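You operate a simulated robot arm through the tools that you are given. There is no shell and no other tool. Be economical: measure what you need, move in short steps, check, and stop when the job is done.

The job below is to be done with a simulated robot arm. You get a single attempt, and the scene is never put back.

TASK
Swap the dirty grey filter for the yellow one and clip it in.
Fine: pump off, then plug in the grey cup, and blue valve shut before the white clip comes out; the grey filter goes in the right clear cup. Where these are worked on the way, their far stop is far enough and under half their travel is too little: white clip.

Only the result counts: the job must be done as asked and must still hold three seconds after the hand-in. Knocking over, shifting, dropping, spilling or breaking anything else fails it.

THE ROBOT
A 7-joint arm with a two-finger parallel gripper, fixed in place. Base frame: the origin is at the foot of the arm, x ahead of it, y to its left, z up. Lengths are in mm, angles in degrees, forces in N, time in s.
Its first joint turns from -166.0 to 166.0 degrees. Payload 4.4 kg.
Tool frame: the origin (TCP) lies between the finger pads and is the grasp point; the fingertips stand 23 mm ahead of it; z points along the fingers, y is the line along which they close. The gripper opens to 94 mm. The fingers are 38 mm wide and 10 mm thick; the gripper's body (54 by 96 mm) begins 39 mm behind the TCP.
Orientation is told as [roll, pitch, yaw] about the base's x, y, z axes, in that order, counted from this pose: with the fingers straight down and closing along the base's y, the tool's x points along the base's -x, its y along +y and its z along -z.

THE INTERFACE
- The arm moves only by the tool arm_command. Its argument "rows" is a list of rows, each a list of 6 numbers: the shift along the tool's x, y, z in cm, then the turn, a rotation vector about the tool's x, y, z in degrees. In form: [[x, y, z, rx, ry, rz], ...]. A call has 1 to 8 rows; each row shifts and turns the commanded pose from where the row before left it, along the tool's axes as they then stand. "claw" is the gripper command, from -1 (fully open) to 1 (shut), values between in proportion, set as the call begins (left out, the last holds). Rows are played at 5 a second. More than 50 mm and 8.6 degrees between two rows, or a gripper value outside its range, and nothing of the call is played. A pose out of reach is approached as far as the arm can. The call stops where the force on the tool passes 70 N (or 10 N more than at its start, if that is more) or the arm is blocked; 0.2 s more then pass. The fingers move at their own pace (about 72 mm/s each) and stop on an object; they squeeze with about 36 N. The grip force told is the motor's: it shows also when the fingers shut on nothing. Time passes only in rows, and 0.2 s behind the last, so rows that do not move let the fingers close. It gives the time, the measured TCP pose, the force on the tool (base axes), the opening and the grip force at its end, in the units of the frame above (readings bear some noise), with the torque about the TCP (base axes, N m) and any sound that the robot's microphone picked up, and new pictures: "pictures" is both (left out), scene, wrist or none.
- Cameras (640 x 400 px; columns grow to the right, rows downward): "scene" is fixed at [51.4, -498.7, 1452.7]; the picture's right is [0.90, -0.44, 0.00], its down [-0.14, -0.30, -0.94] and it looks along [0.41, 0.85, -0.33] (base axes); focal length 334 px, centre (320, 200). "wrist" rides on the gripper at [86, 16, -75] in the tool frame; the picture's right is [-0.18, 0.98, 0.00], its down [-0.58, -0.11, -0.81] and it looks along [-0.79, -0.15, 0.59] (tool axes); focal length 243 px, centre (320, 200). There is no depth. A picture from a camera that has moved, and an enlarged one, comes with that camera's place and axes in the base frame and with its lens.
- inspect(camera, box): a new picture of the part [left, top, right, bottom] of that camera's present view, enlarged. The clock stands still meanwhile.
- finish_job(): hands the job in; it is judged then, once.

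Work in short steps. Places have to be worked out from the pictures, the camera data and where the tool is seen: move nearer, look again, correct. Check each grasp and each placing, and mend what went wrong. You have 120 turns and 200 pictures in all, those below and enlarged ones among them. Open the gripper and draw the arm clear of the work before you hand the job in, unless the task says otherwise; then end with one line.

The tools are called after "Request:" as a command line: name --pt "numbers of a row" for each row, then --argument value for the rest, lists and objects as JSON in quotes. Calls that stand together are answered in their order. arm_command: Moves the arm, as the interface text tells. Its arguments: {"type":"object","properties":{"rows":{"type":"array"},"claw":{"type":"number"},"pictures":{"type":"string","enum":["both","scene","wrist","none"]}},"required":["rows"]} The other tools are called the same way: inspect (camera, box) takes an enlarged picture of a part of a camera's view; finish_job () hands the job in.

At the start:

```text
t: 0.0
eef_pos: [386.2, 555.8, 1195.1]
ee_rot: [0.0, 0.0, 0.1]
contact_force: [-0.1, -0.1, -0.4]
wrist_torque: [-0.03, -0.03, 0.04]
grip_width: 93.9
grip_force: 0.1
```

scene: 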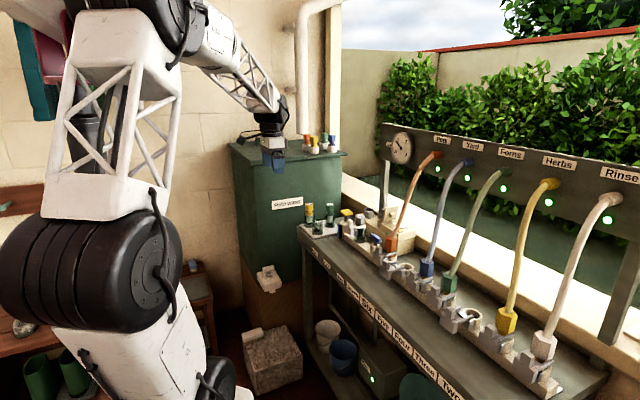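
wrist: 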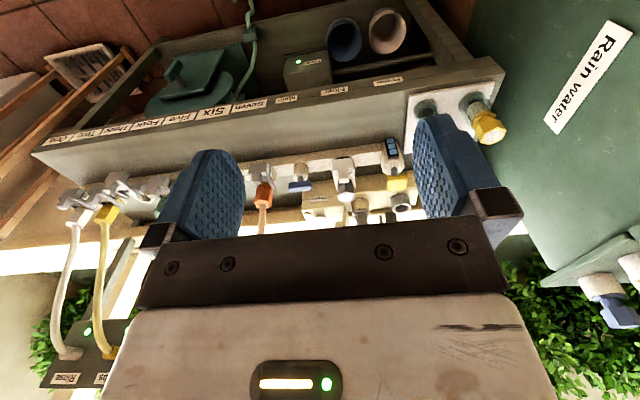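

I start by enlarging the parts of the scene where the work seems to be.

Request:
inspect --camera "scene" --box '[290, 180, 450, 280]'

Request:
inspect --camera "scene" --box '[380, 230, 620, 400]'

Request:
inspect --camera "wrist" --box '[230, 120, 430, 245]'

```text
4.00 times, centred on (370, 230) of scene
camera zoom: at [51.4, -498.7, 1452.7], right [0.9, -0.44, 0.0], down [-0.14, -0.3, -0.94], along [0.41, 0.85, -0.33], focal length 1335 px, centre (120, 80)
```

zoom: 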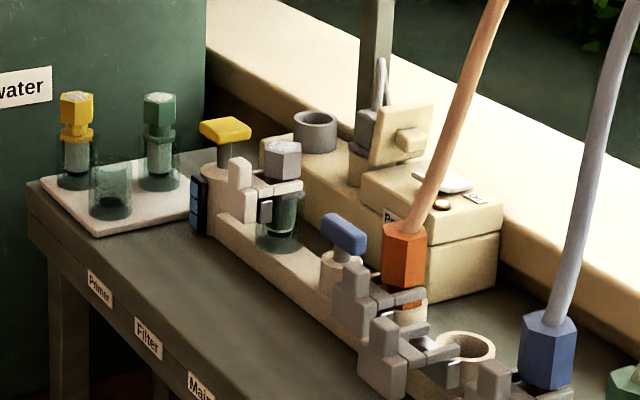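

```text
2.35 times, centred on (500, 315) of scene
camera zoom: at [51.4, -498.7, 1452.7], right [0.9, -0.44, 0.0], down [-0.14, -0.3, -0.94], along [0.41, 0.85, -0.33], focal length 786 px, centre (-104, -71)
```

zoom: 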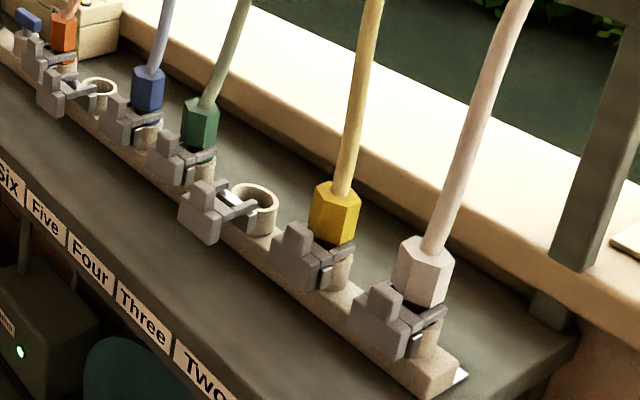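

```text
3.20 times, centred on (330, 182) of wrist
camera zoom: at [298.8, 570.9, 1270.4], right [0.18, 0.98, 0.0], down [0.58, -0.11, 0.81], along [0.79, -0.15, -0.59], focal length 776 px, centre (288, 256)
```

zoom: 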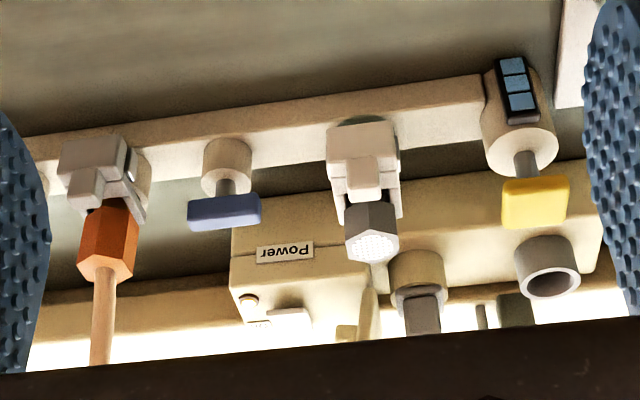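

The grey filter looks to be about (738, 547, 940). I move forward while staying high, to look more closely.

Request:
arm_command --pt "-4 0 0 0 0 0" --pt "-4 0 0 0 0 0" --pt "-4 0 0 0 0 0" --pt "-4 0 0 0 0 0" --pictures "both"

```text
t: 1.0
eef_pos: [547.4, 554.5, 1194.1]
ee_rot: [0.0, 0.0, 0.0]
contact_force: [-0.5, -0.5, 0.5]
wrist_torque: [0.0, 0.0, -0.02]
grip_width: 93.7
grip_force: 0.0
camera wrist: at [459.5, 568.9, 1270.6], right [0.18, 0.98, 0.0], down [0.58, -0.11, 0.81], along [0.79, -0.15, -0.59], focal length 243 px, centre (320, 200)
```

scene: 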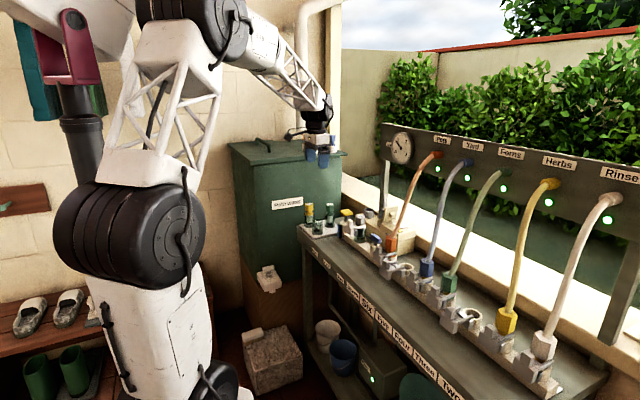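
wrist: 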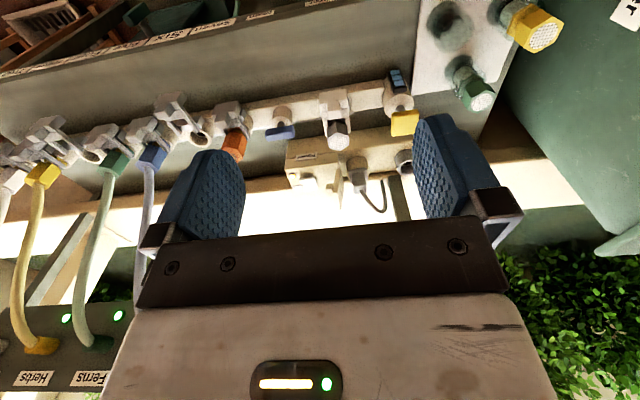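

I enlarge the wrist picture of the housing, the pump box and the filter tray.

Request:
inspect --camera "wrist" --box '[240, 60, 440, 185]'

Request:
inspect --camera "wrist" --box '[400, 0, 580, 112]'

Request:
inspect --camera "scene" --box '[300, 190, 396, 250]'

Request:
inspect --camera "scene" --box '[350, 190, 430, 250]'

```text
3.20 times, centred on (340, 122) of wrist
camera zoom: at [459.5, 568.9, 1270.6], right [0.18, 0.98, 0.0], down [0.58, -0.11, 0.81], along [0.79, -0.15, -0.59], focal length 776 px, centre (256, 448)
```

zoom: 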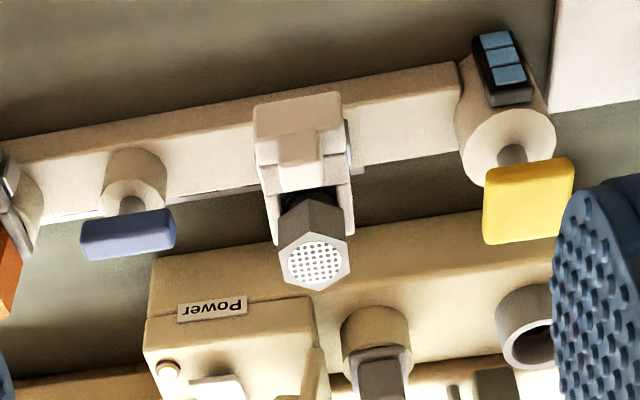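

```text
3.56 times, centred on (490, 56) of wrist
camera zoom: at [459.5, 568.9, 1270.6], right [0.18, 0.98, 0.0], down [0.58, -0.11, 0.81], along [0.79, -0.15, -0.59], focal length 863 px, centre (-284, 712)
```

zoom: 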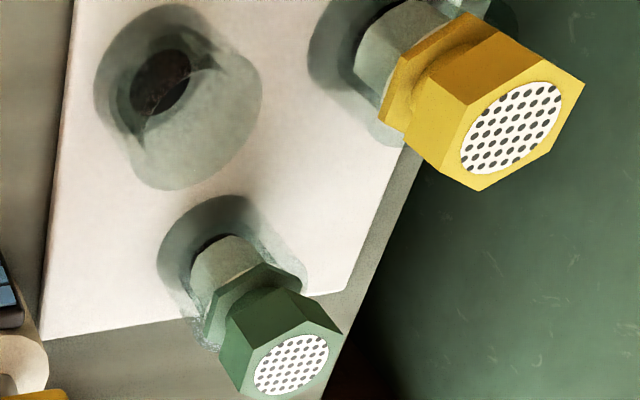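

```text
6.67 times, centred on (348, 220) of scene
camera zoom: at [51.4, -498.7, 1452.7], right [0.9, -0.44, 0.0], down [-0.14, -0.3, -0.94], along [0.41, 0.85, -0.33], focal length 2226 px, centre (133, 67)
```

zoom: 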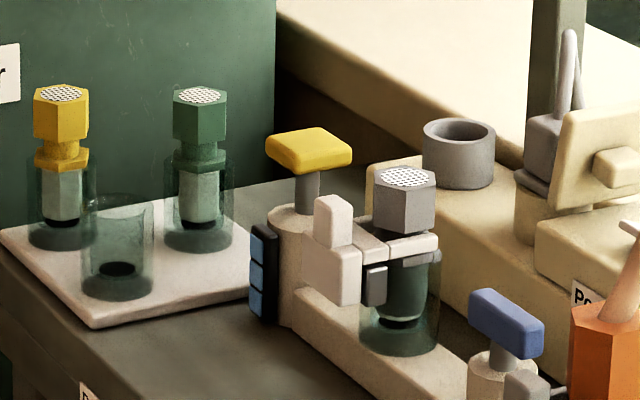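

```text
6.67 times, centred on (390, 220) of scene
camera zoom: at [51.4, -498.7, 1452.7], right [0.9, -0.44, 0.0], down [-0.14, -0.3, -0.94], along [0.41, 0.85, -0.33], focal length 2226 px, centre (-147, 67)
```

zoom: 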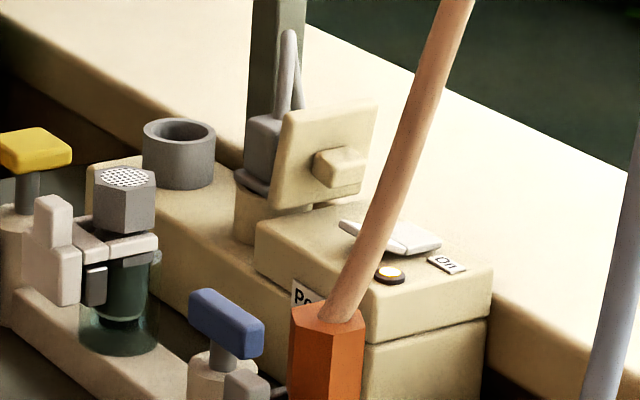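

Rough positions: blue valve (740,437,893), lamp and switch near (849,432,906), filter (738,547,935). I move to hover over the pump box to see the switch.

Request:
arm_command --pt "-4 -3 2 0 0 0" --pt "-4 -3 2 0 0 0" --pt "-3 -3 2 0 0 0" --pictures "both"

Request:
inspect --camera "wrist" --box '[240, 40, 440, 240]'

```text
refused: row 1 steps farther than a row can; nothing moved
```

```text
2.00 times, centred on (340, 140) of wrist
camera zoom: at [459.5, 568.9, 1270.6], right [0.18, 0.98, 0.0], down [0.58, -0.11, 0.81], along [0.79, -0.15, -0.59], focal length 485 px, centre (280, 320)
```

zoom: 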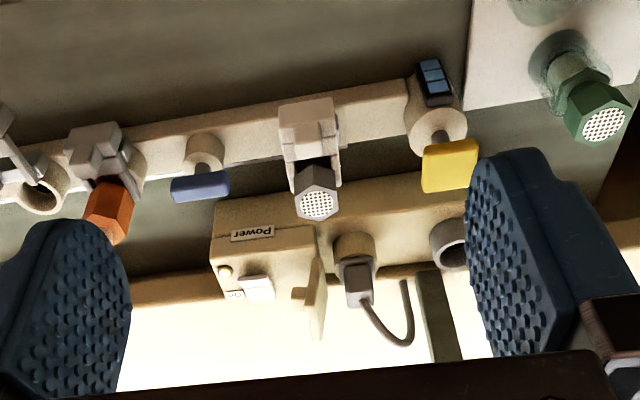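

The first row was too long, so I use shorter steps.

Request:
arm_command --pt "-3 -2.3 2 0 0 0" --pt "-3 -2.3 2 0 0 0" --pt "-3 -2.3 2 0 0 0" --pt "-3 -2 2 0 0 0" --pictures "wrist"

Request:
inspect --camera "wrist" --box '[240, 40, 440, 240]'

```text
t: 2.0
eef_pos: [666.7, 464.4, 1114.8]
ee_rot: [0.0, -0.1, 0.0]
contact_force: [0.8, -0.3, 0.3]
wrist_torque: [0.02, 0.03, 0.0]
grip_width: 94.1
grip_force: 0.0
camera wrist: at [579.8, 480.0, 1190.6], right [0.18, 0.98, 0.0], down [0.58, -0.11, 0.81], along [0.79, -0.15, -0.59], focal length 243 px, centre (320, 200)
```

wrist: 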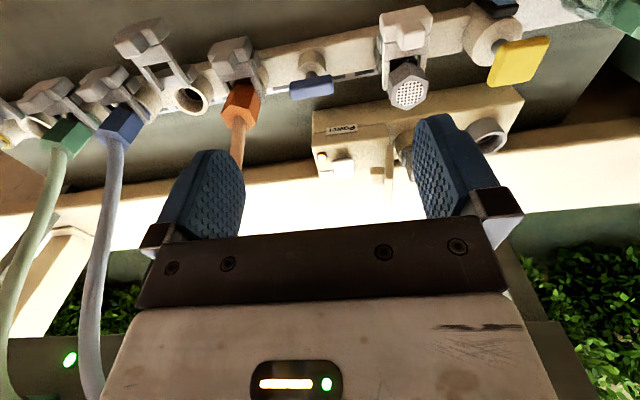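

```text
2.00 times, centred on (340, 140) of wrist
camera zoom: at [579.8, 480.0, 1190.6], right [0.18, 0.98, 0.0], down [0.58, -0.11, 0.81], along [0.79, -0.15, -0.59], focal length 485 px, centre (280, 320)
```

zoom: 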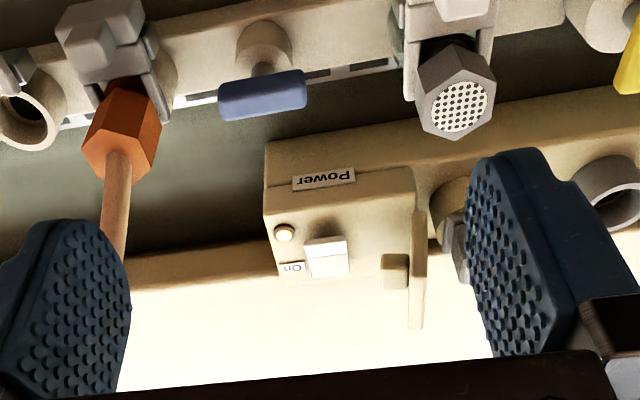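

The rocker switch, the "On" label and an open lid are visible. I move forward and down for a steeper, closer view, keeping y above 445 to stay clear of the orange hose at about y=345.

Request:
arm_command --pt "-4 0 1.5 0 0 0" --pt "-4 0 1.5 0 0 0" --pt "-4 0 1.5 0 0 0" --pictures "both"

Request:
inspect --camera "wrist" --box '[240, 0, 440, 200]'

```text
t: 2.8
eef_pos: [786.8, 465.8, 1070.9]
ee_rot: [0.0, -0.1, 0.0]
contact_force: [0.0, 0.9, 1.1]
wrist_torque: [0.02, -0.02, 0.0]
grip_width: 93.9
grip_force: 0.1
camera wrist: at [699.8, 480.4, 1146.8], right [0.18, 0.98, 0.0], down [0.58, -0.11, 0.81], along [0.79, -0.15, -0.59], focal length 243 px, centre (320, 200)
```

scene: 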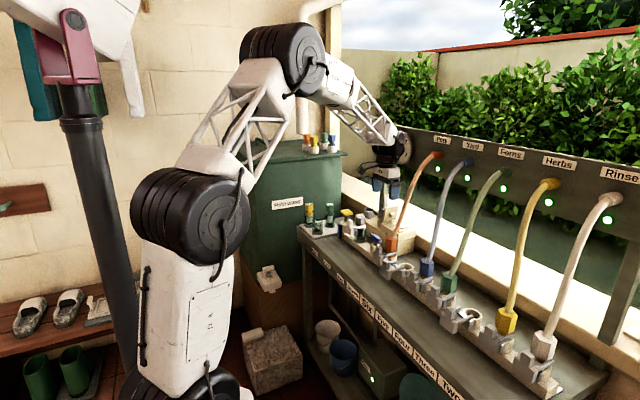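
wrist: 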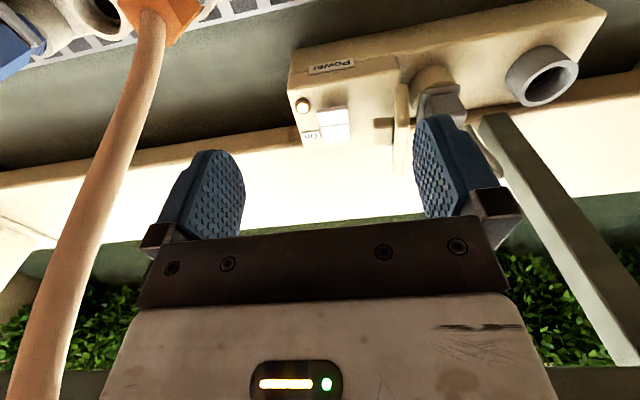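

```text
2.00 times, centred on (340, 100) of wrist
camera zoom: at [699.8, 480.4, 1146.8], right [0.18, 0.98, 0.0], down [0.58, -0.11, 0.81], along [0.79, -0.15, -0.59], focal length 485 px, centre (280, 400)
```

zoom: 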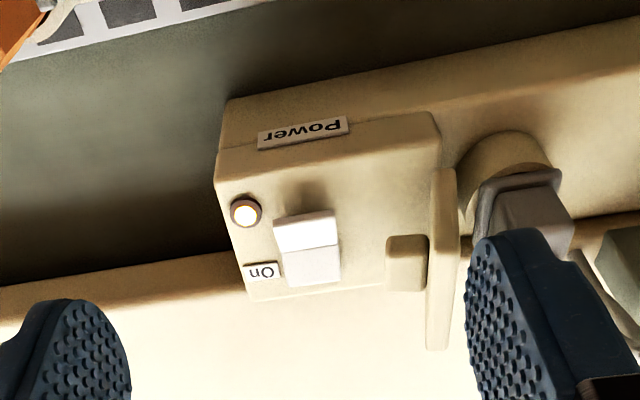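

I enlarge the rocker to see which half stands proud, and compute its position.

Request:
inspect --camera "wrist" --box '[280, 40, 380, 160]'

Request:
inspect --camera "scene" --box '[340, 170, 430, 260]'

```text
3.33 times, centred on (330, 100) of wrist
camera zoom: at [699.8, 480.4, 1146.8], right [0.18, 0.98, 0.0], down [0.58, -0.11, 0.81], along [0.79, -0.15, -0.59], focal length 809 px, centre (287, 533)
```

zoom: 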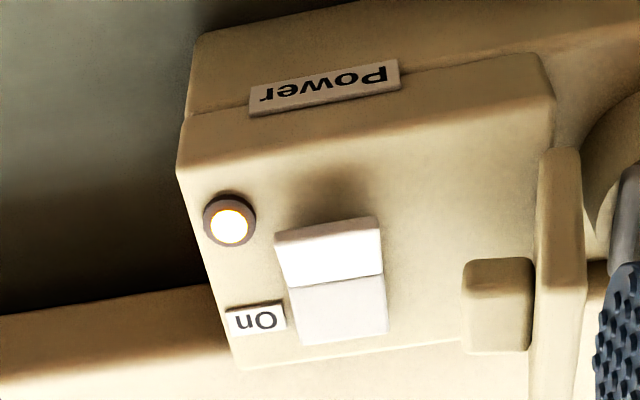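

```text
4.44 times, centred on (385, 215) of scene
camera zoom: at [51.4, -498.7, 1452.7], right [0.9, -0.44, 0.0], down [-0.14, -0.3, -0.94], along [0.41, 0.85, -0.33], focal length 1484 px, centre (31, 133)
```

zoom: 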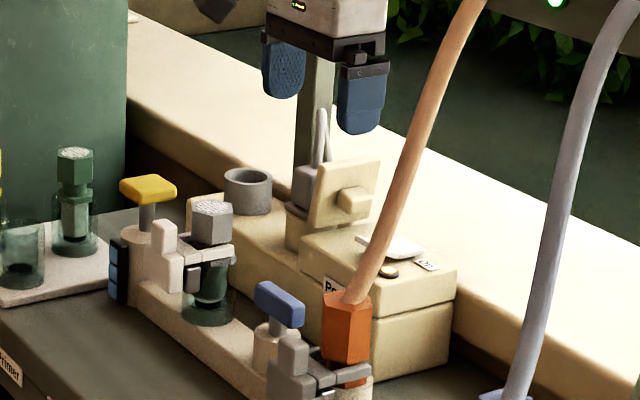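

The near (−x) half of the rocker is raised (x≈851–875, y≈464, z≈912), so pressing it should turn the pump off. I close the fingers and tilt the tool forward by 21° so the wrist stays clear of the panel, then go down part way.

Request:
arm_command --pt "0 -0.27 0 0 -7 0" --pt "0 -0.27 0 0 -7 0" --pt "0 -0.27 0 0 -7 0" --pt "-0.9 0 3.3 0 0 0" --pt "-0.9 0 3.3 0 0 0" --claw 1 --pictures "both"

Request:
inspect --camera "scene" --box '[340, 110, 460, 250]'

```text
t: 4.0
eef_pos: [828.1, 458.4, 1015.1]
ee_rot: [0.0, -21.1, -0.1]
contact_force: [0.7, 0.6, 0.2]
wrist_torque: [0.01, 0.04, 0.02]
grip_width: 0.0
grip_force: 35.3
camera wrist: at [719.4, 473.2, 1054.9], right [0.17, 0.98, 0.07], down [0.25, -0.11, 0.96], along [0.95, -0.15, -0.27], focal length 243 px, centre (320, 200)
```

scene: 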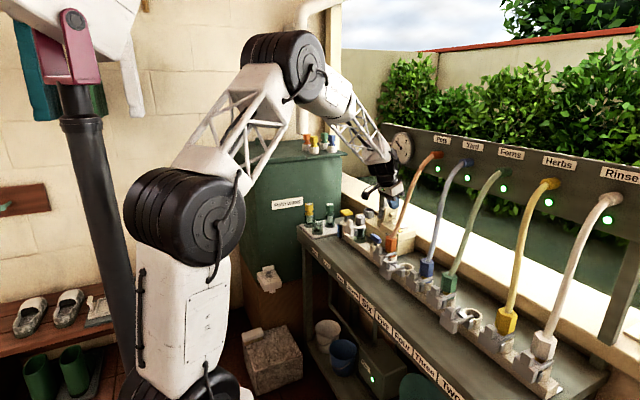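
wrist: 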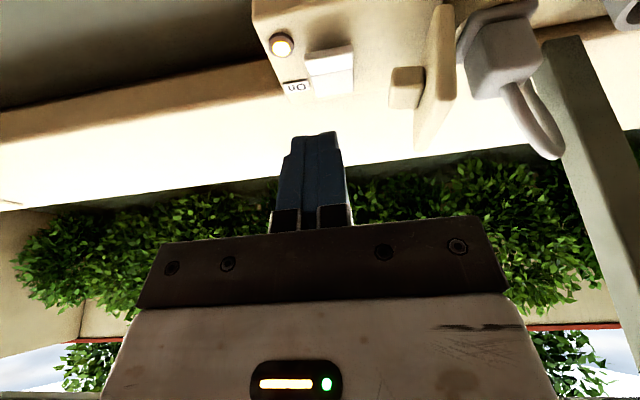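

```text
2.86 times, centred on (400, 180) of scene
camera zoom: at [51.4, -498.7, 1452.7], right [0.9, -0.44, 0.0], down [-0.14, -0.3, -0.94], along [0.41, 0.85, -0.33], focal length 954 px, centre (91, 257)
```

zoom: 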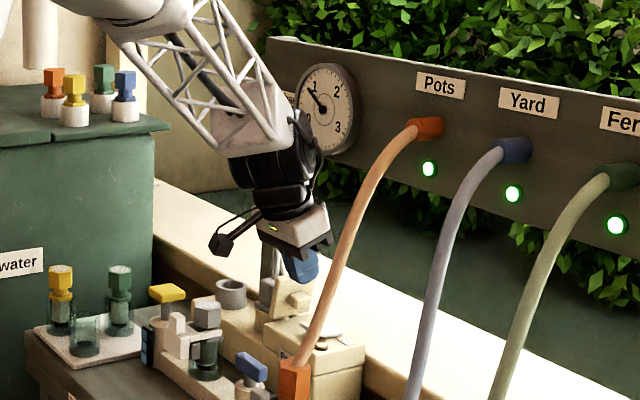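

The wrist is well clear of the panel. The near rocker half reads (861,465,912), so I go to just above it.

Request:
arm_command --pt "-0.64 0.2 3.6 0 0 0" --pt "-0.64 0.2 3.6 0 0 0" --pictures "both"

Request:
inspect --camera "scene" --box '[360, 180, 440, 250]'

```text
t: 4.6
eef_pos: [864.6, 463.0, 951.5]
ee_rot: [0.1, -21.1, 0.1]
contact_force: [-0.1, -0.6, 0.4]
wrist_torque: [-0.02, 0.04, 0.0]
grip_width: 0.1
grip_force: 36.0
camera wrist: at [756.7, 478.1, 992.1], right [0.17, 0.98, 0.07], down [0.25, -0.11, 0.96], along [0.95, -0.15, -0.27], focal length 243 px, centre (320, 200)
```

scene: 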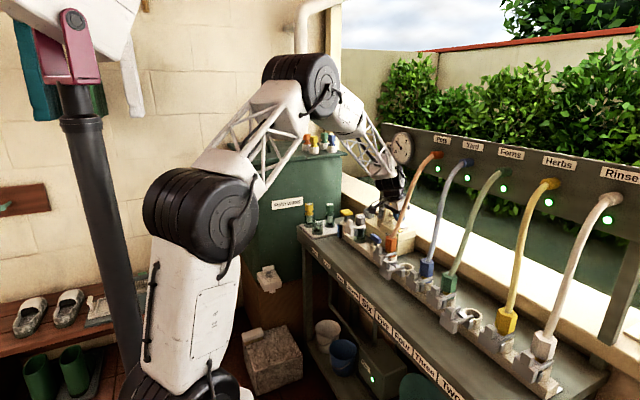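
wrist: 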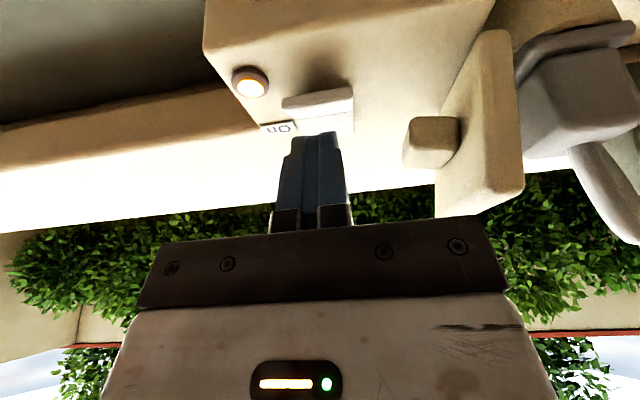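

```text
5.71 times, centred on (400, 215) of scene
camera zoom: at [51.4, -498.7, 1452.7], right [0.9, -0.44, 0.0], down [-0.14, -0.3, -0.94], along [0.41, 0.85, -0.33], focal length 1908 px, centre (-137, 114)
```

zoom: 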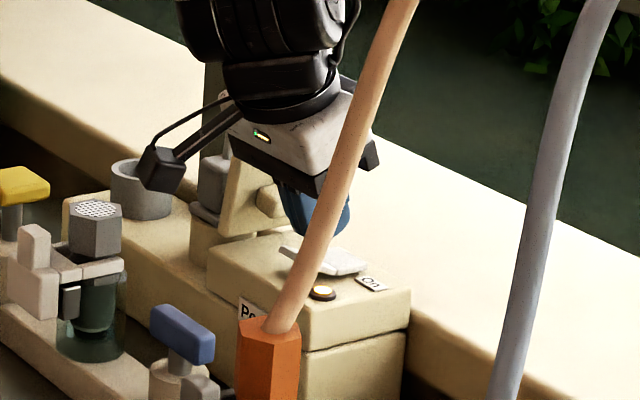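

The fingertip's lower edge sits just above the raised near edge. I press down in small steps.

Request:
arm_command --pt "-0.2 0 0.7 0 0 0" --pt "0.25 0 0.7 0 0 0" --pt "0.25 0 0.7 0 0 0" --pictures "wrist"

Request:
inspect --camera "scene" --box '[360, 180, 440, 250]'

```text
t: 5.4
eef_pos: [871.6, 462.8, 938.1]
ee_rot: [0.3, -21.3, -0.1]
contact_force: [-11.6, -4.2, 40.3]
wrist_torque: [-0.12, 0.72, -0.04]
grip_width: 0.0
grip_force: 36.0
camera wrist: at [762.0, 478.5, 975.9], right [0.17, 0.98, 0.07], down [0.25, -0.11, 0.96], along [0.95, -0.15, -0.26], focal length 243 px, centre (320, 200)
```

wrist: 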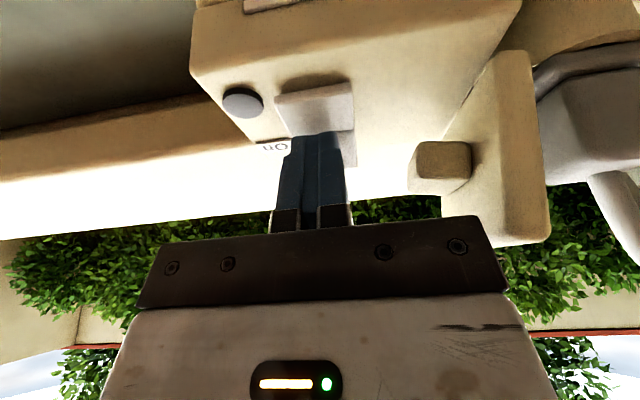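

```text
5.71 times, centred on (400, 215) of scene
camera zoom: at [51.4, -498.7, 1452.7], right [0.9, -0.44, 0.0], down [-0.14, -0.3, -0.94], along [0.41, 0.85, -0.33], focal length 1908 px, centre (-137, 114)
```

zoom: 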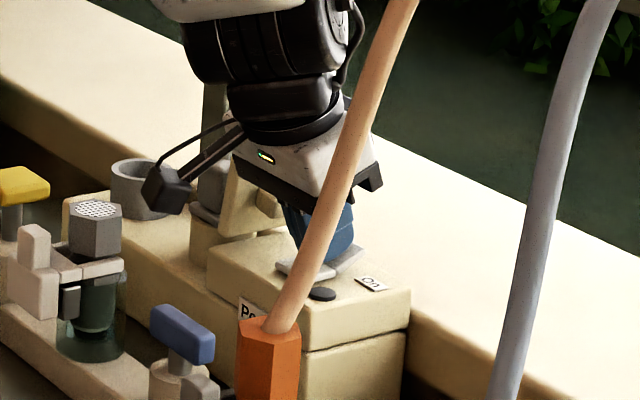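

The lamp is off and the rocker has flipped. I retract along the tool axis and shift toward +y to look at the plug and grey cup.

Request:
arm_command --pt "0 0 -4.5 0 0 0" --pt "0 0 -4.5 0 0 0" --pt "0 0 -4 0 7 0" --pt "0 3 -3 0 7 0" --pt "0 4 -1 0 7 0" --pt "0 4 0 0 0 0" --pictures "wrist" --claw -1

Request:
inspect --camera "wrist" --box '[220, 0, 480, 200]'

Request:
inspect --camera "scene" --box '[350, 190, 420, 250]'

```text
t: 6.8
eef_pos: [814.5, 572.7, 1093.4]
ee_rot: [0.0, 0.0, 0.0]
contact_force: [-0.1, 0.5, 0.2]
wrist_torque: [-0.02, 0.02, -0.03]
grip_width: 94.2
grip_force: 0.1
camera wrist: at [727.0, 587.1, 1168.7], right [0.18, 0.98, 0.0], down [0.58, -0.11, 0.81], along [0.79, -0.15, -0.59], focal length 243 px, centre (320, 200)
```

wrist: 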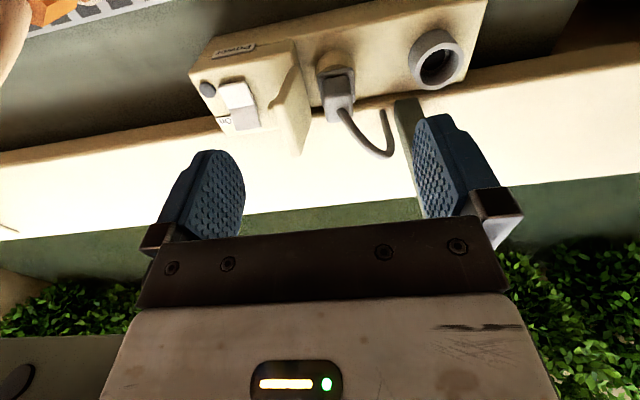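

```text
2.00 times, centred on (350, 100) of wrist
camera zoom: at [727.0, 587.1, 1168.7], right [0.18, 0.98, 0.0], down [0.58, -0.11, 0.81], along [0.79, -0.15, -0.59], focal length 485 px, centre (260, 400)
```

zoom: 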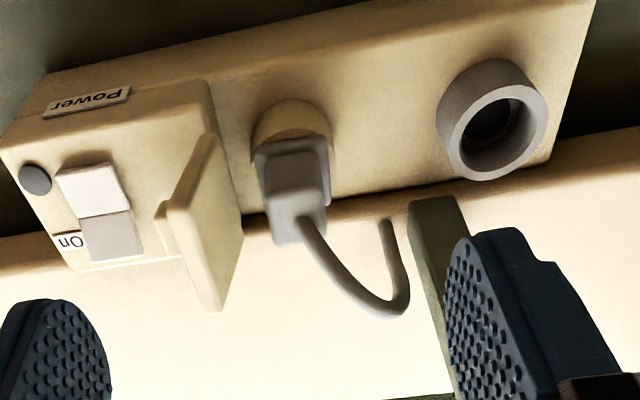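

```text
6.67 times, centred on (385, 220) of scene
camera zoom: at [51.4, -498.7, 1452.7], right [0.9, -0.44, 0.0], down [-0.14, -0.3, -0.94], along [0.41, 0.85, -0.33], focal length 2226 px, centre (-113, 67)
```

zoom: 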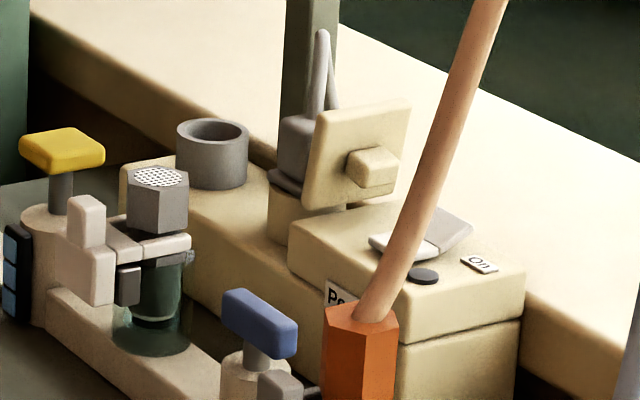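

The plug looks to be about (864,580,930), next to the open lid (y≈532–541). I go a bit nearer to measure the plug, lid, cord and cup accurately.

Request:
arm_command --pt "0.7 0.6 3 0 0 0" --pt "0.7 0.6 3 0 0 0" --pictures "none"

Request:
inspect --camera "wrist" --box '[220, 0, 480, 200]'

```text
t: 7.4
eef_pos: [798.8, 585.4, 1032.5]
ee_rot: [0.0, 0.0, 0.0]
contact_force: [0.5, 0.6, 0.1]
wrist_torque: [0.0, 0.0, 0.03]
grip_width: 93.8
grip_force: 0.0
```

```text
2.00 times, centred on (350, 100) of wrist
camera zoom: at [711.1, 599.5, 1108.2], right [0.18, 0.98, 0.0], down [0.58, -0.11, 0.81], along [0.79, -0.15, -0.59], focal length 485 px, centre (260, 400)
```

zoom: 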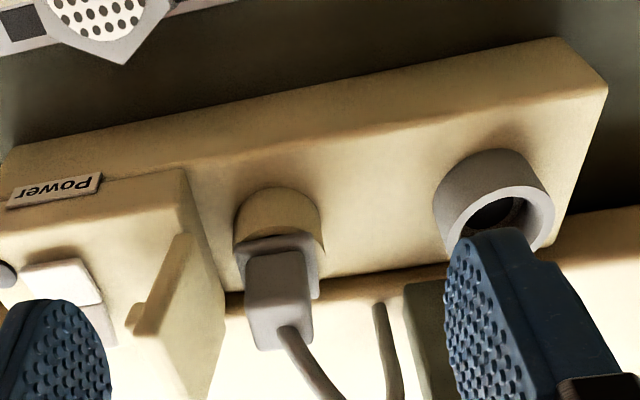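

Plug body: y≈564–593, near face x≈864, top z≈950. The lid face is at y≈540 and its top at about 976. I tilt the tool forward by 42° with the jaws at 42 mm, and line up short of the plug so the palm clears both lid and cord.

Request:
arm_command --pt "0 0 0 0 -7 0" --pt "0 0 0 0 -7 0" --pt "0 0 0 0 -7 0" --pt "0 0 0 0 -7 0" --pt "0 0 0 0 -7 0" --pt "0 0 0 0 -7 0" --pt "0.84 -0.32 2.2 0 0 0" --pt "0.84 -0.32 2.2 0 0 0" --pictures "both" --claw 0.1

Request:
inspect --camera "scene" --box '[330, 160, 430, 250]'

```text
t: 9.2
eef_pos: [816.9, 577.7, 988.3]
ee_rot: [0.1, -42.0, -0.1]
contact_force: [1.1, -0.5, 0.2]
wrist_torque: [-0.01, -0.02, 0.0]
grip_width: 42.4
grip_force: 0.1
camera wrist: at [701.6, 592.4, 987.8], right [0.14, 0.98, 0.12], down [-0.11, -0.11, 0.99], along [0.98, -0.15, 0.09], focal length 243 px, centre (320, 200)
```

scene: 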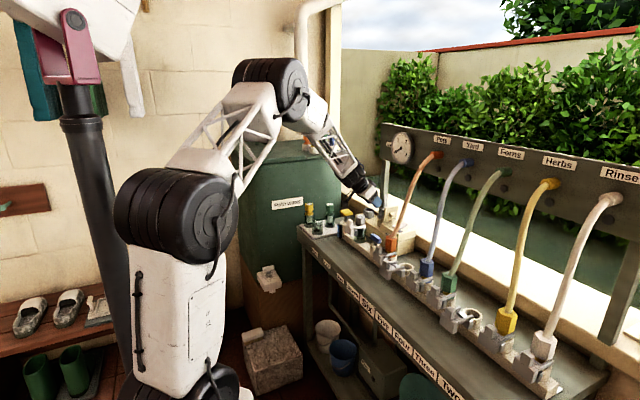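
wrist: 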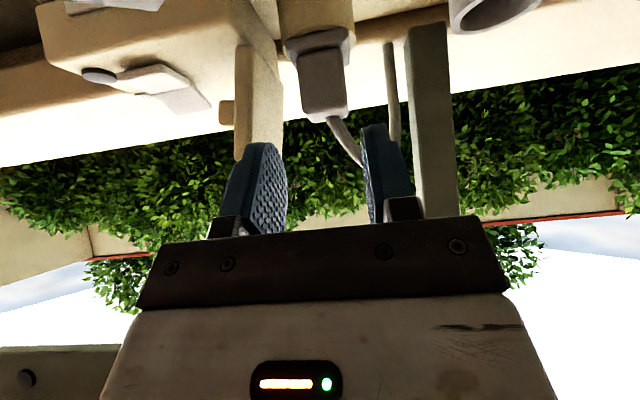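

```text
4.44 times, centred on (380, 205) of scene
camera zoom: at [51.4, -498.7, 1452.7], right [0.9, -0.44, 0.0], down [-0.14, -0.3, -0.94], along [0.41, 0.85, -0.33], focal length 1484 px, centre (53, 178)
```

zoom: 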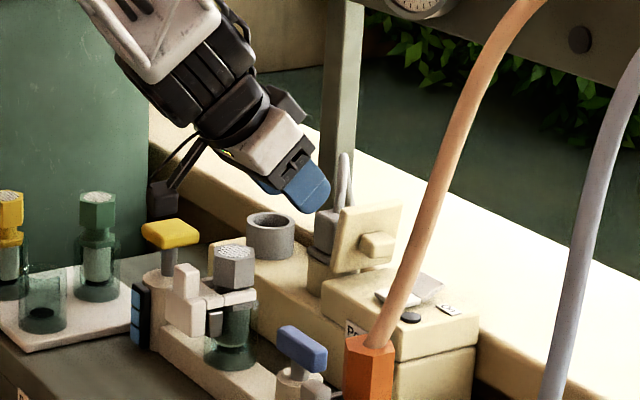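

The plug is centred between the fingers (y≈578). I advance along the tool axis in two steps.

Request:
arm_command --pt "0 0.05 2.9 0 0 0" --pt "0 0 2.9 0 0 0" --pictures "wrist"

Request:
inspect --camera "scene" --box '[340, 180, 420, 250]'

```text
t: 9.8
eef_pos: [857.4, 578.0, 946.7]
ee_rot: [0.1, -42.1, 0.0]
contact_force: [-0.6, -0.5, 0.5]
wrist_torque: [-0.05, 0.03, 0.0]
grip_width: 42.6
grip_force: 0.2
camera wrist: at [742.0, 592.9, 945.0], right [0.14, 0.98, 0.12], down [-0.11, -0.11, 0.99], along [0.98, -0.15, 0.09], focal length 243 px, centre (320, 200)
```

wrist: 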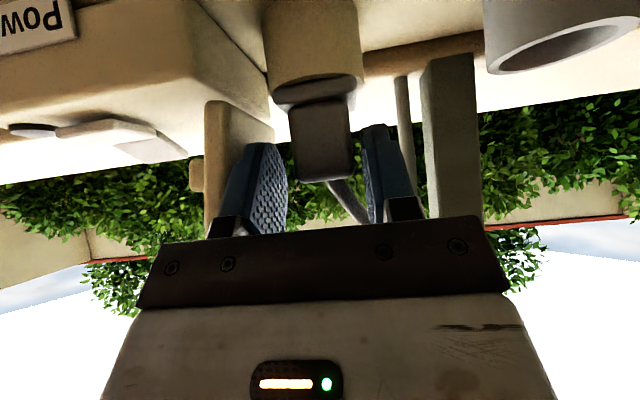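

```text
5.71 times, centred on (380, 215) of scene
camera zoom: at [51.4, -498.7, 1452.7], right [0.9, -0.44, 0.0], down [-0.14, -0.3, -0.94], along [0.41, 0.85, -0.33], focal length 1908 px, centre (-23, 114)
```

zoom: 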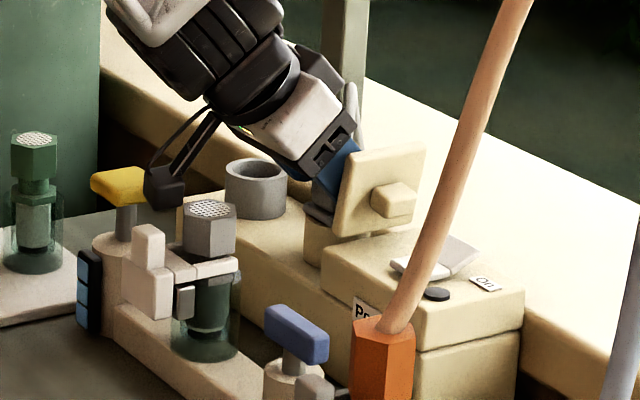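

The plug body lies between the pads. I close the gripper.

Request:
arm_command --pt "0 0 0 0 0 0" --pt "0 0 0 0 0 0" --pt "0 0 0 0 0 0" --pictures "wrist" --claw 1

```text
t: 10.6
eef_pos: [854.5, 577.3, 945.7]
ee_rot: [0.0, -42.1, 0.0]
contact_force: [-0.6, -0.4, 0.5]
wrist_torque: [-0.04, -0.03, -0.01]
grip_width: 29.3
grip_force: 35.5
camera wrist: at [741.7, 592.5, 944.0], right [0.14, 0.98, 0.12], down [-0.11, -0.11, 0.99], along [0.98, -0.15, 0.09], focal length 243 px, centre (320, 200)
```

wrist: 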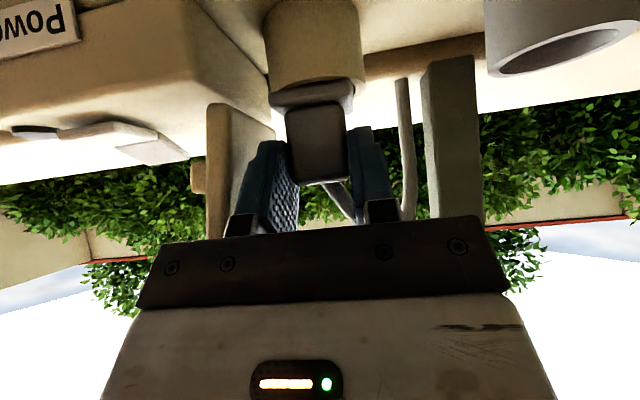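

The plug is gripped at 29.3 mm. I pull it straight up.

Request:
arm_command --pt "-0.67 0 -0.74 0 0 0" --pt "-1.0 0 -1.1 0 0 0" --pt "-1.34 0 -1.49 0 0 0" --pt "-1.34 0 -1.49 0 0 0" --pictures "wrist"

Request:
inspect --camera "scene" --box '[340, 170, 420, 240]'

```text
t: 11.6
eef_pos: [855.6, 575.8, 1009.1]
ee_rot: [0.1, -42.0, 0.0]
contact_force: [0.3, 0.1, -1.8]
wrist_torque: [0.02, -0.01, 0.04]
grip_width: 29.5
grip_force: 35.9
camera wrist: at [740.6, 591.4, 1007.3], right [0.14, 0.98, 0.12], down [-0.11, -0.11, 0.99], along [0.98, -0.15, 0.09], focal length 243 px, centre (320, 200)
```

wrist: 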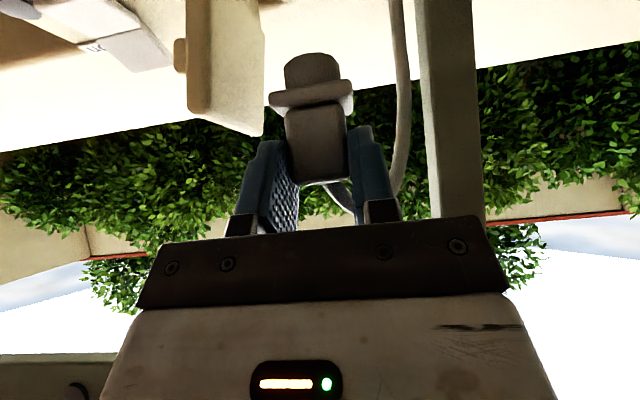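

```text
5.71 times, centred on (380, 205) of scene
camera zoom: at [51.4, -498.7, 1452.7], right [0.9, -0.44, 0.0], down [-0.14, -0.3, -0.94], along [0.41, 0.85, -0.33], focal length 1908 px, centre (-23, 171)
```

zoom: 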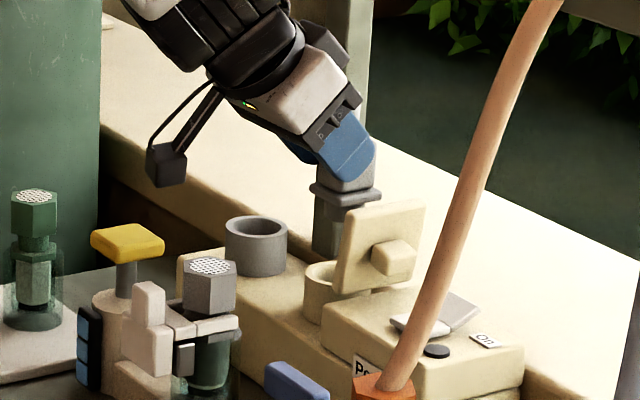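

The plug is out and hangs straight (cylinder below its flange). I carry it toward +y over the grey cup, estimated at (873,690, rim about 902).

Request:
arm_command --pt "0 3.8 0 0 0 0" --pt "0 3.8 0 0 0 0" --pt "0 3.8 0 0 0 0" --pictures "wrist"

Request:
inspect --camera "scene" --box '[340, 170, 420, 240]'

Request:
inspect --camera "wrist" --box '[220, 0, 420, 140]'

```text
t: 12.4
eef_pos: [856.8, 691.4, 1009.4]
ee_rot: [0.0, -42.1, 0.1]
contact_force: [-1.2, -0.2, 0.0]
wrist_torque: [0.01, 0.03, -0.02]
grip_width: 29.4
grip_force: 36.1
camera wrist: at [741.4, 706.6, 1008.6], right [0.14, 0.98, 0.12], down [-0.11, -0.11, 0.99], along [0.98, -0.15, 0.09], focal length 243 px, centre (320, 200)
```

wrist: 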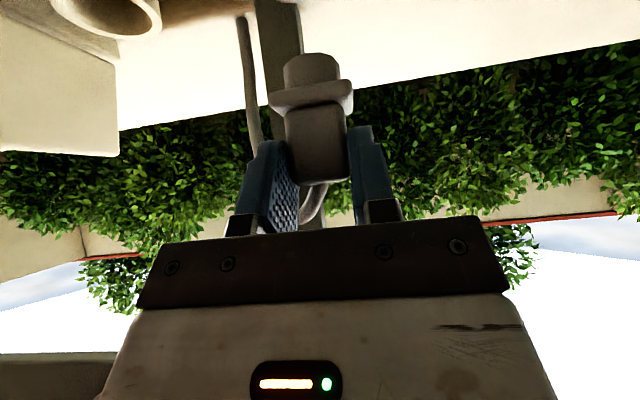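

```text
5.71 times, centred on (380, 205) of scene
camera zoom: at [51.4, -498.7, 1452.7], right [0.9, -0.44, 0.0], down [-0.14, -0.3, -0.94], along [0.41, 0.85, -0.33], focal length 1908 px, centre (-23, 171)
```

zoom: 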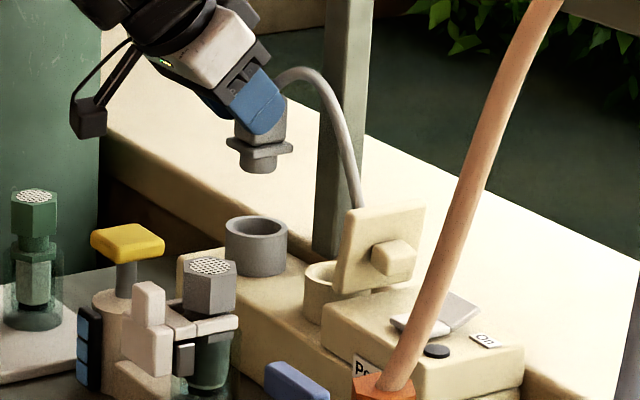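

```text
2.86 times, centred on (320, 70) of wrist
camera zoom: at [741.4, 706.6, 1008.6], right [0.14, 0.98, 0.12], down [-0.11, -0.11, 0.99], along [0.98, -0.15, 0.09], focal length 693 px, centre (320, 571)
```

zoom: 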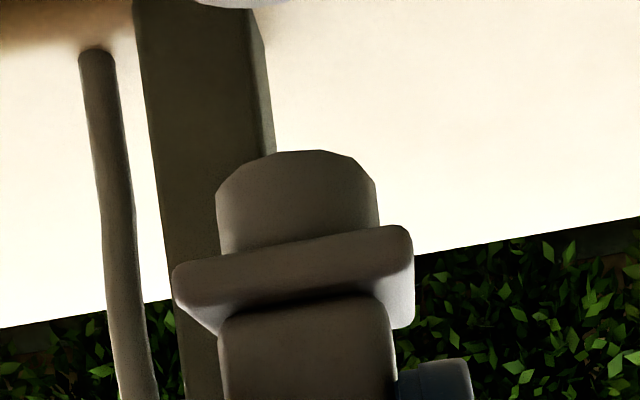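

The plug's axis is at about (872,691) and the cup at about (871,689.5), so they are nearly aligned. I shift −1.5 mm in y and lower 28 mm to check.

Request:
arm_command --pt "0.94 -0.15 1.04 0 0 0" --pt "0.94 0 1.04 0 0 0" --pictures "wrist"

Request:
inspect --camera "scene" --box '[350, 180, 400, 230]'

Request:
inspect --camera "wrist" --box '[220, 0, 420, 140]'

```text
t: 13.0
eef_pos: [854.2, 691.4, 982.4]
ee_rot: [0.0, -41.9, 0.0]
contact_force: [-0.3, -0.1, -0.4]
wrist_torque: [0.0, 0.01, -0.02]
grip_width: 29.1
grip_force: 35.4
camera wrist: at [740.8, 706.5, 981.7], right [0.14, 0.98, 0.12], down [-0.11, -0.11, 0.99], along [0.98, -0.15, 0.09], focal length 243 px, centre (320, 200)
```

wrist: 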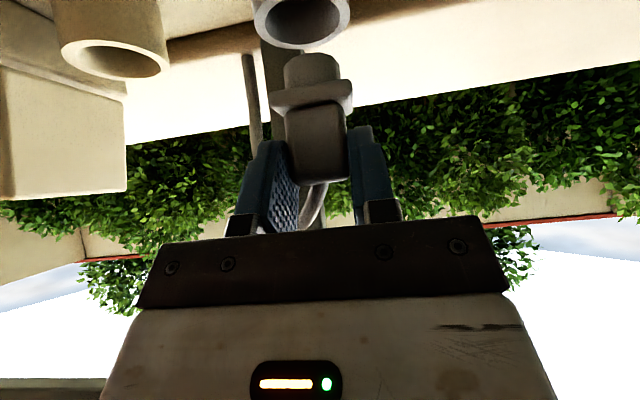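

```text
8.00 times, centred on (375, 205) of scene
camera zoom: at [51.4, -498.7, 1452.7], right [0.9, -0.44, 0.0], down [-0.14, -0.3, -0.94], along [0.41, 0.85, -0.33], focal length 2671 px, centre (-120, 160)
```

zoom: 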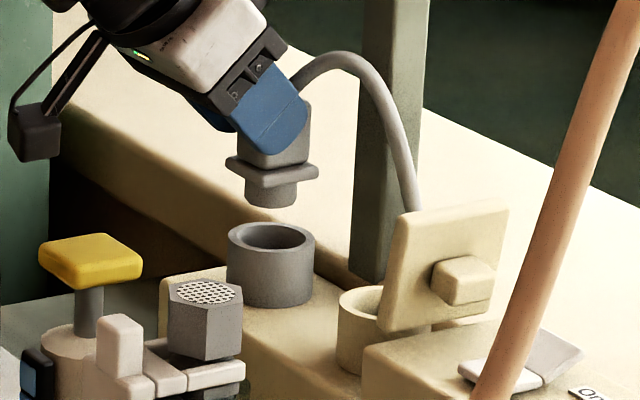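

```text
2.86 times, centred on (320, 70) of wrist
camera zoom: at [740.8, 706.5, 981.7], right [0.14, 0.98, 0.12], down [-0.11, -0.11, 0.99], along [0.98, -0.15, 0.09], focal length 693 px, centre (320, 571)
```

zoom: 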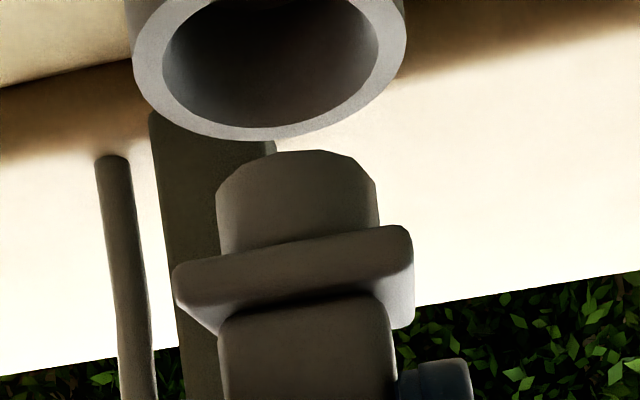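

The scene view shows the plug about 3 mm to the left of the cup's axis. I correct by (+2, −2) mm and lower further.

Request:
arm_command --pt "-0.15 -0.2 0.13 0 0 0" --pt "0.8 0 0.89 0 0 0" --pt "0.8 0 0.89 0 0 0" --pictures "wrist"

Request:
inspect --camera "scene" --box '[350, 180, 400, 230]'

```text
t: 13.8
eef_pos: [856.9, 688.8, 959.0]
ee_rot: [0.0, -42.0, 0.0]
contact_force: [0.2, 0.3, -0.3]
wrist_torque: [-0.02, 0.03, -0.02]
grip_width: 29.2
grip_force: 35.5
camera wrist: at [742.8, 703.8, 957.4], right [0.14, 0.98, 0.12], down [-0.11, -0.11, 0.99], along [0.98, -0.15, 0.09], focal length 243 px, centre (320, 200)
```

wrist: 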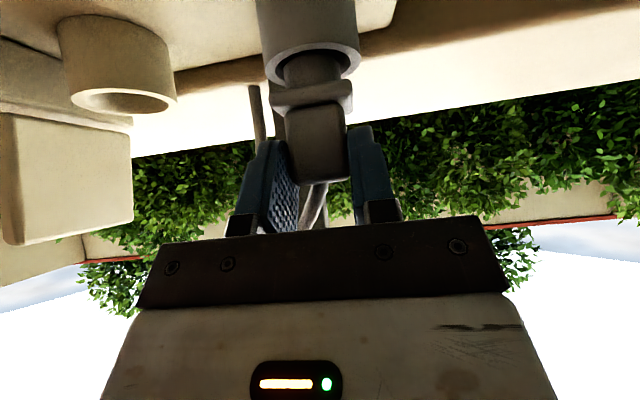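

```text
8.00 times, centred on (375, 205) of scene
camera zoom: at [51.4, -498.7, 1452.7], right [0.9, -0.44, 0.0], down [-0.14, -0.3, -0.94], along [0.41, 0.85, -0.33], focal length 2671 px, centre (-120, 160)
```

zoom: 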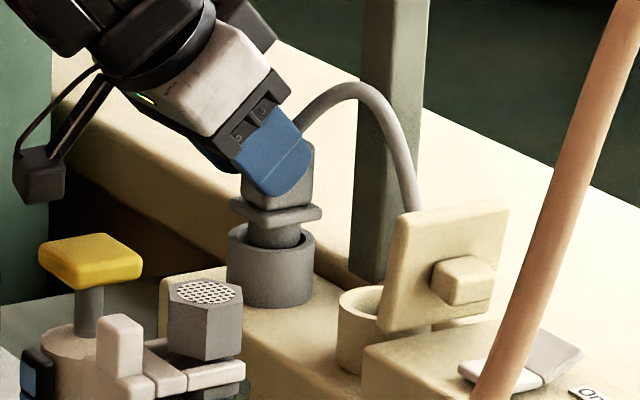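

The plug is entering the cup, so I lower it on until it rests.

Request:
arm_command --pt "0.6 0 0.45 0 0 0" --pt "0.5 0 0.55 0 0 0" --pt "0.3 0 0.33 0 0 0" --pictures "none"

Request:
inspect --camera "scene" --box '[350, 180, 400, 230]'

```text
t: 14.6
eef_pos: [857.7, 689.2, 943.0]
ee_rot: [0.2, -42.2, -0.1]
contact_force: [1.4, 8.5, 7.7]
wrist_torque: [0.31, 0.32, 0.27]
grip_width: 28.7
grip_force: 31.1
```

```text
8.00 times, centred on (375, 205) of scene
camera zoom: at [51.4, -498.7, 1452.7], right [0.9, -0.44, 0.0], down [-0.14, -0.3, -0.94], along [0.41, 0.85, -0.33], focal length 2671 px, centre (-120, 160)
```

zoom: 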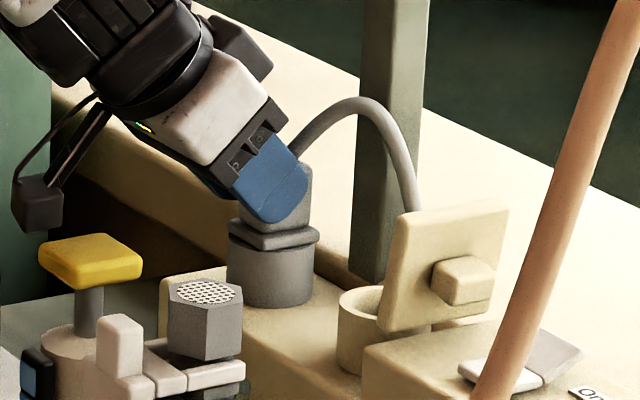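

The flange rests on the cup rim. I release and back off along the tool axis.

Request:
arm_command --pt "0 0 0 0 0 0" --pt "0 0 0 0 0 0" --pt "0 0 -3 0 0 0" --pt "0 0 -4 0 0 0" --pt "0 0 -4 0 0 0" --pictures "wrist" --claw 0

Request:
inspect --camera "scene" --box '[350, 180, 400, 230]'

```text
t: 15.8
eef_pos: [782.2, 690.3, 1019.6]
ee_rot: [-0.1, -41.9, 0.1]
contact_force: [-0.4, 0.1, -1.1]
wrist_torque: [-0.03, -0.06, 0.02]
grip_width: 47.0
grip_force: 0.0
camera wrist: at [667.2, 704.3, 1018.2], right [0.14, 0.98, 0.12], down [-0.11, -0.11, 0.99], along [0.98, -0.15, 0.09], focal length 243 px, centre (320, 200)
```

wrist: 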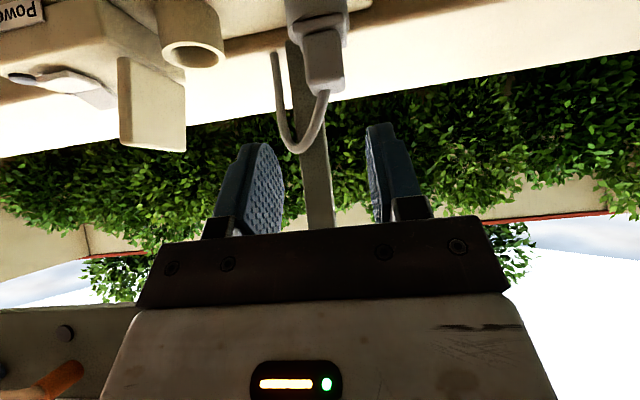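

```text
8.00 times, centred on (375, 205) of scene
camera zoom: at [51.4, -498.7, 1452.7], right [0.9, -0.44, 0.0], down [-0.14, -0.3, -0.94], along [0.41, 0.85, -0.33], focal length 2671 px, centre (-120, 160)
```

zoom: 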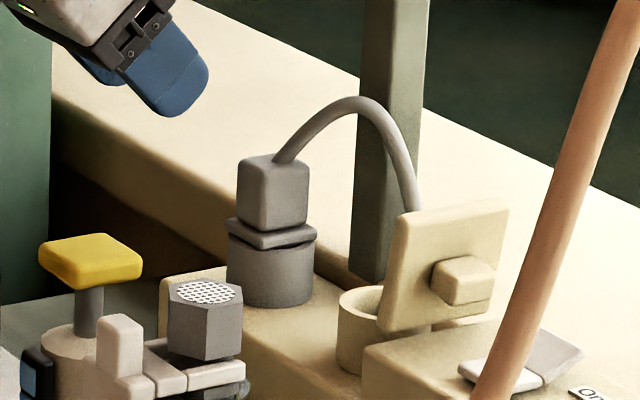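

The plug stands in the grey cup. Next is the blue valve, so I straighten the tool and move above it.

Request:
arm_command --pt "0.06 -4.1 -1.13 0 7 0" --pt "0.2 -4.1 -1.1 0 7 0" --pt "0.33 -4.1 -1.08 0 7 0" --pt "0.46 -4.1 -1.03 0 7 0" --pt "0.58 -4.1 -0.97 0 7 0" --pt "0.7 -4.1 -0.89 0 7 0" --pictures "none"

Request:
inspect --camera "wrist" --box '[200, 0, 460, 160]'

```text
t: 17.2
eef_pos: [734.0, 442.6, 1067.2]
ee_rot: [-0.1, 0.1, 0.1]
contact_force: [0.3, -1.2, -0.1]
wrist_torque: [0.04, -0.01, 0.03]
grip_width: 46.8
grip_force: 0.0
```

```text
2.46 times, centred on (330, 80) of wrist
camera zoom: at [646.4, 457.9, 1143.2], right [0.18, 0.98, 0.0], down [0.58, -0.11, 0.81], along [0.79, -0.15, -0.59], focal length 597 px, centre (295, 495)
```

zoom: 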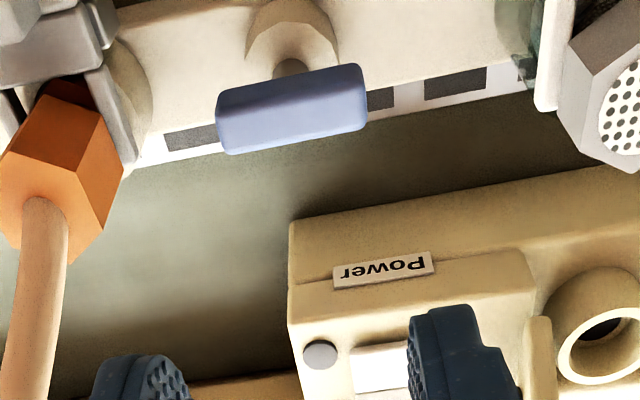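

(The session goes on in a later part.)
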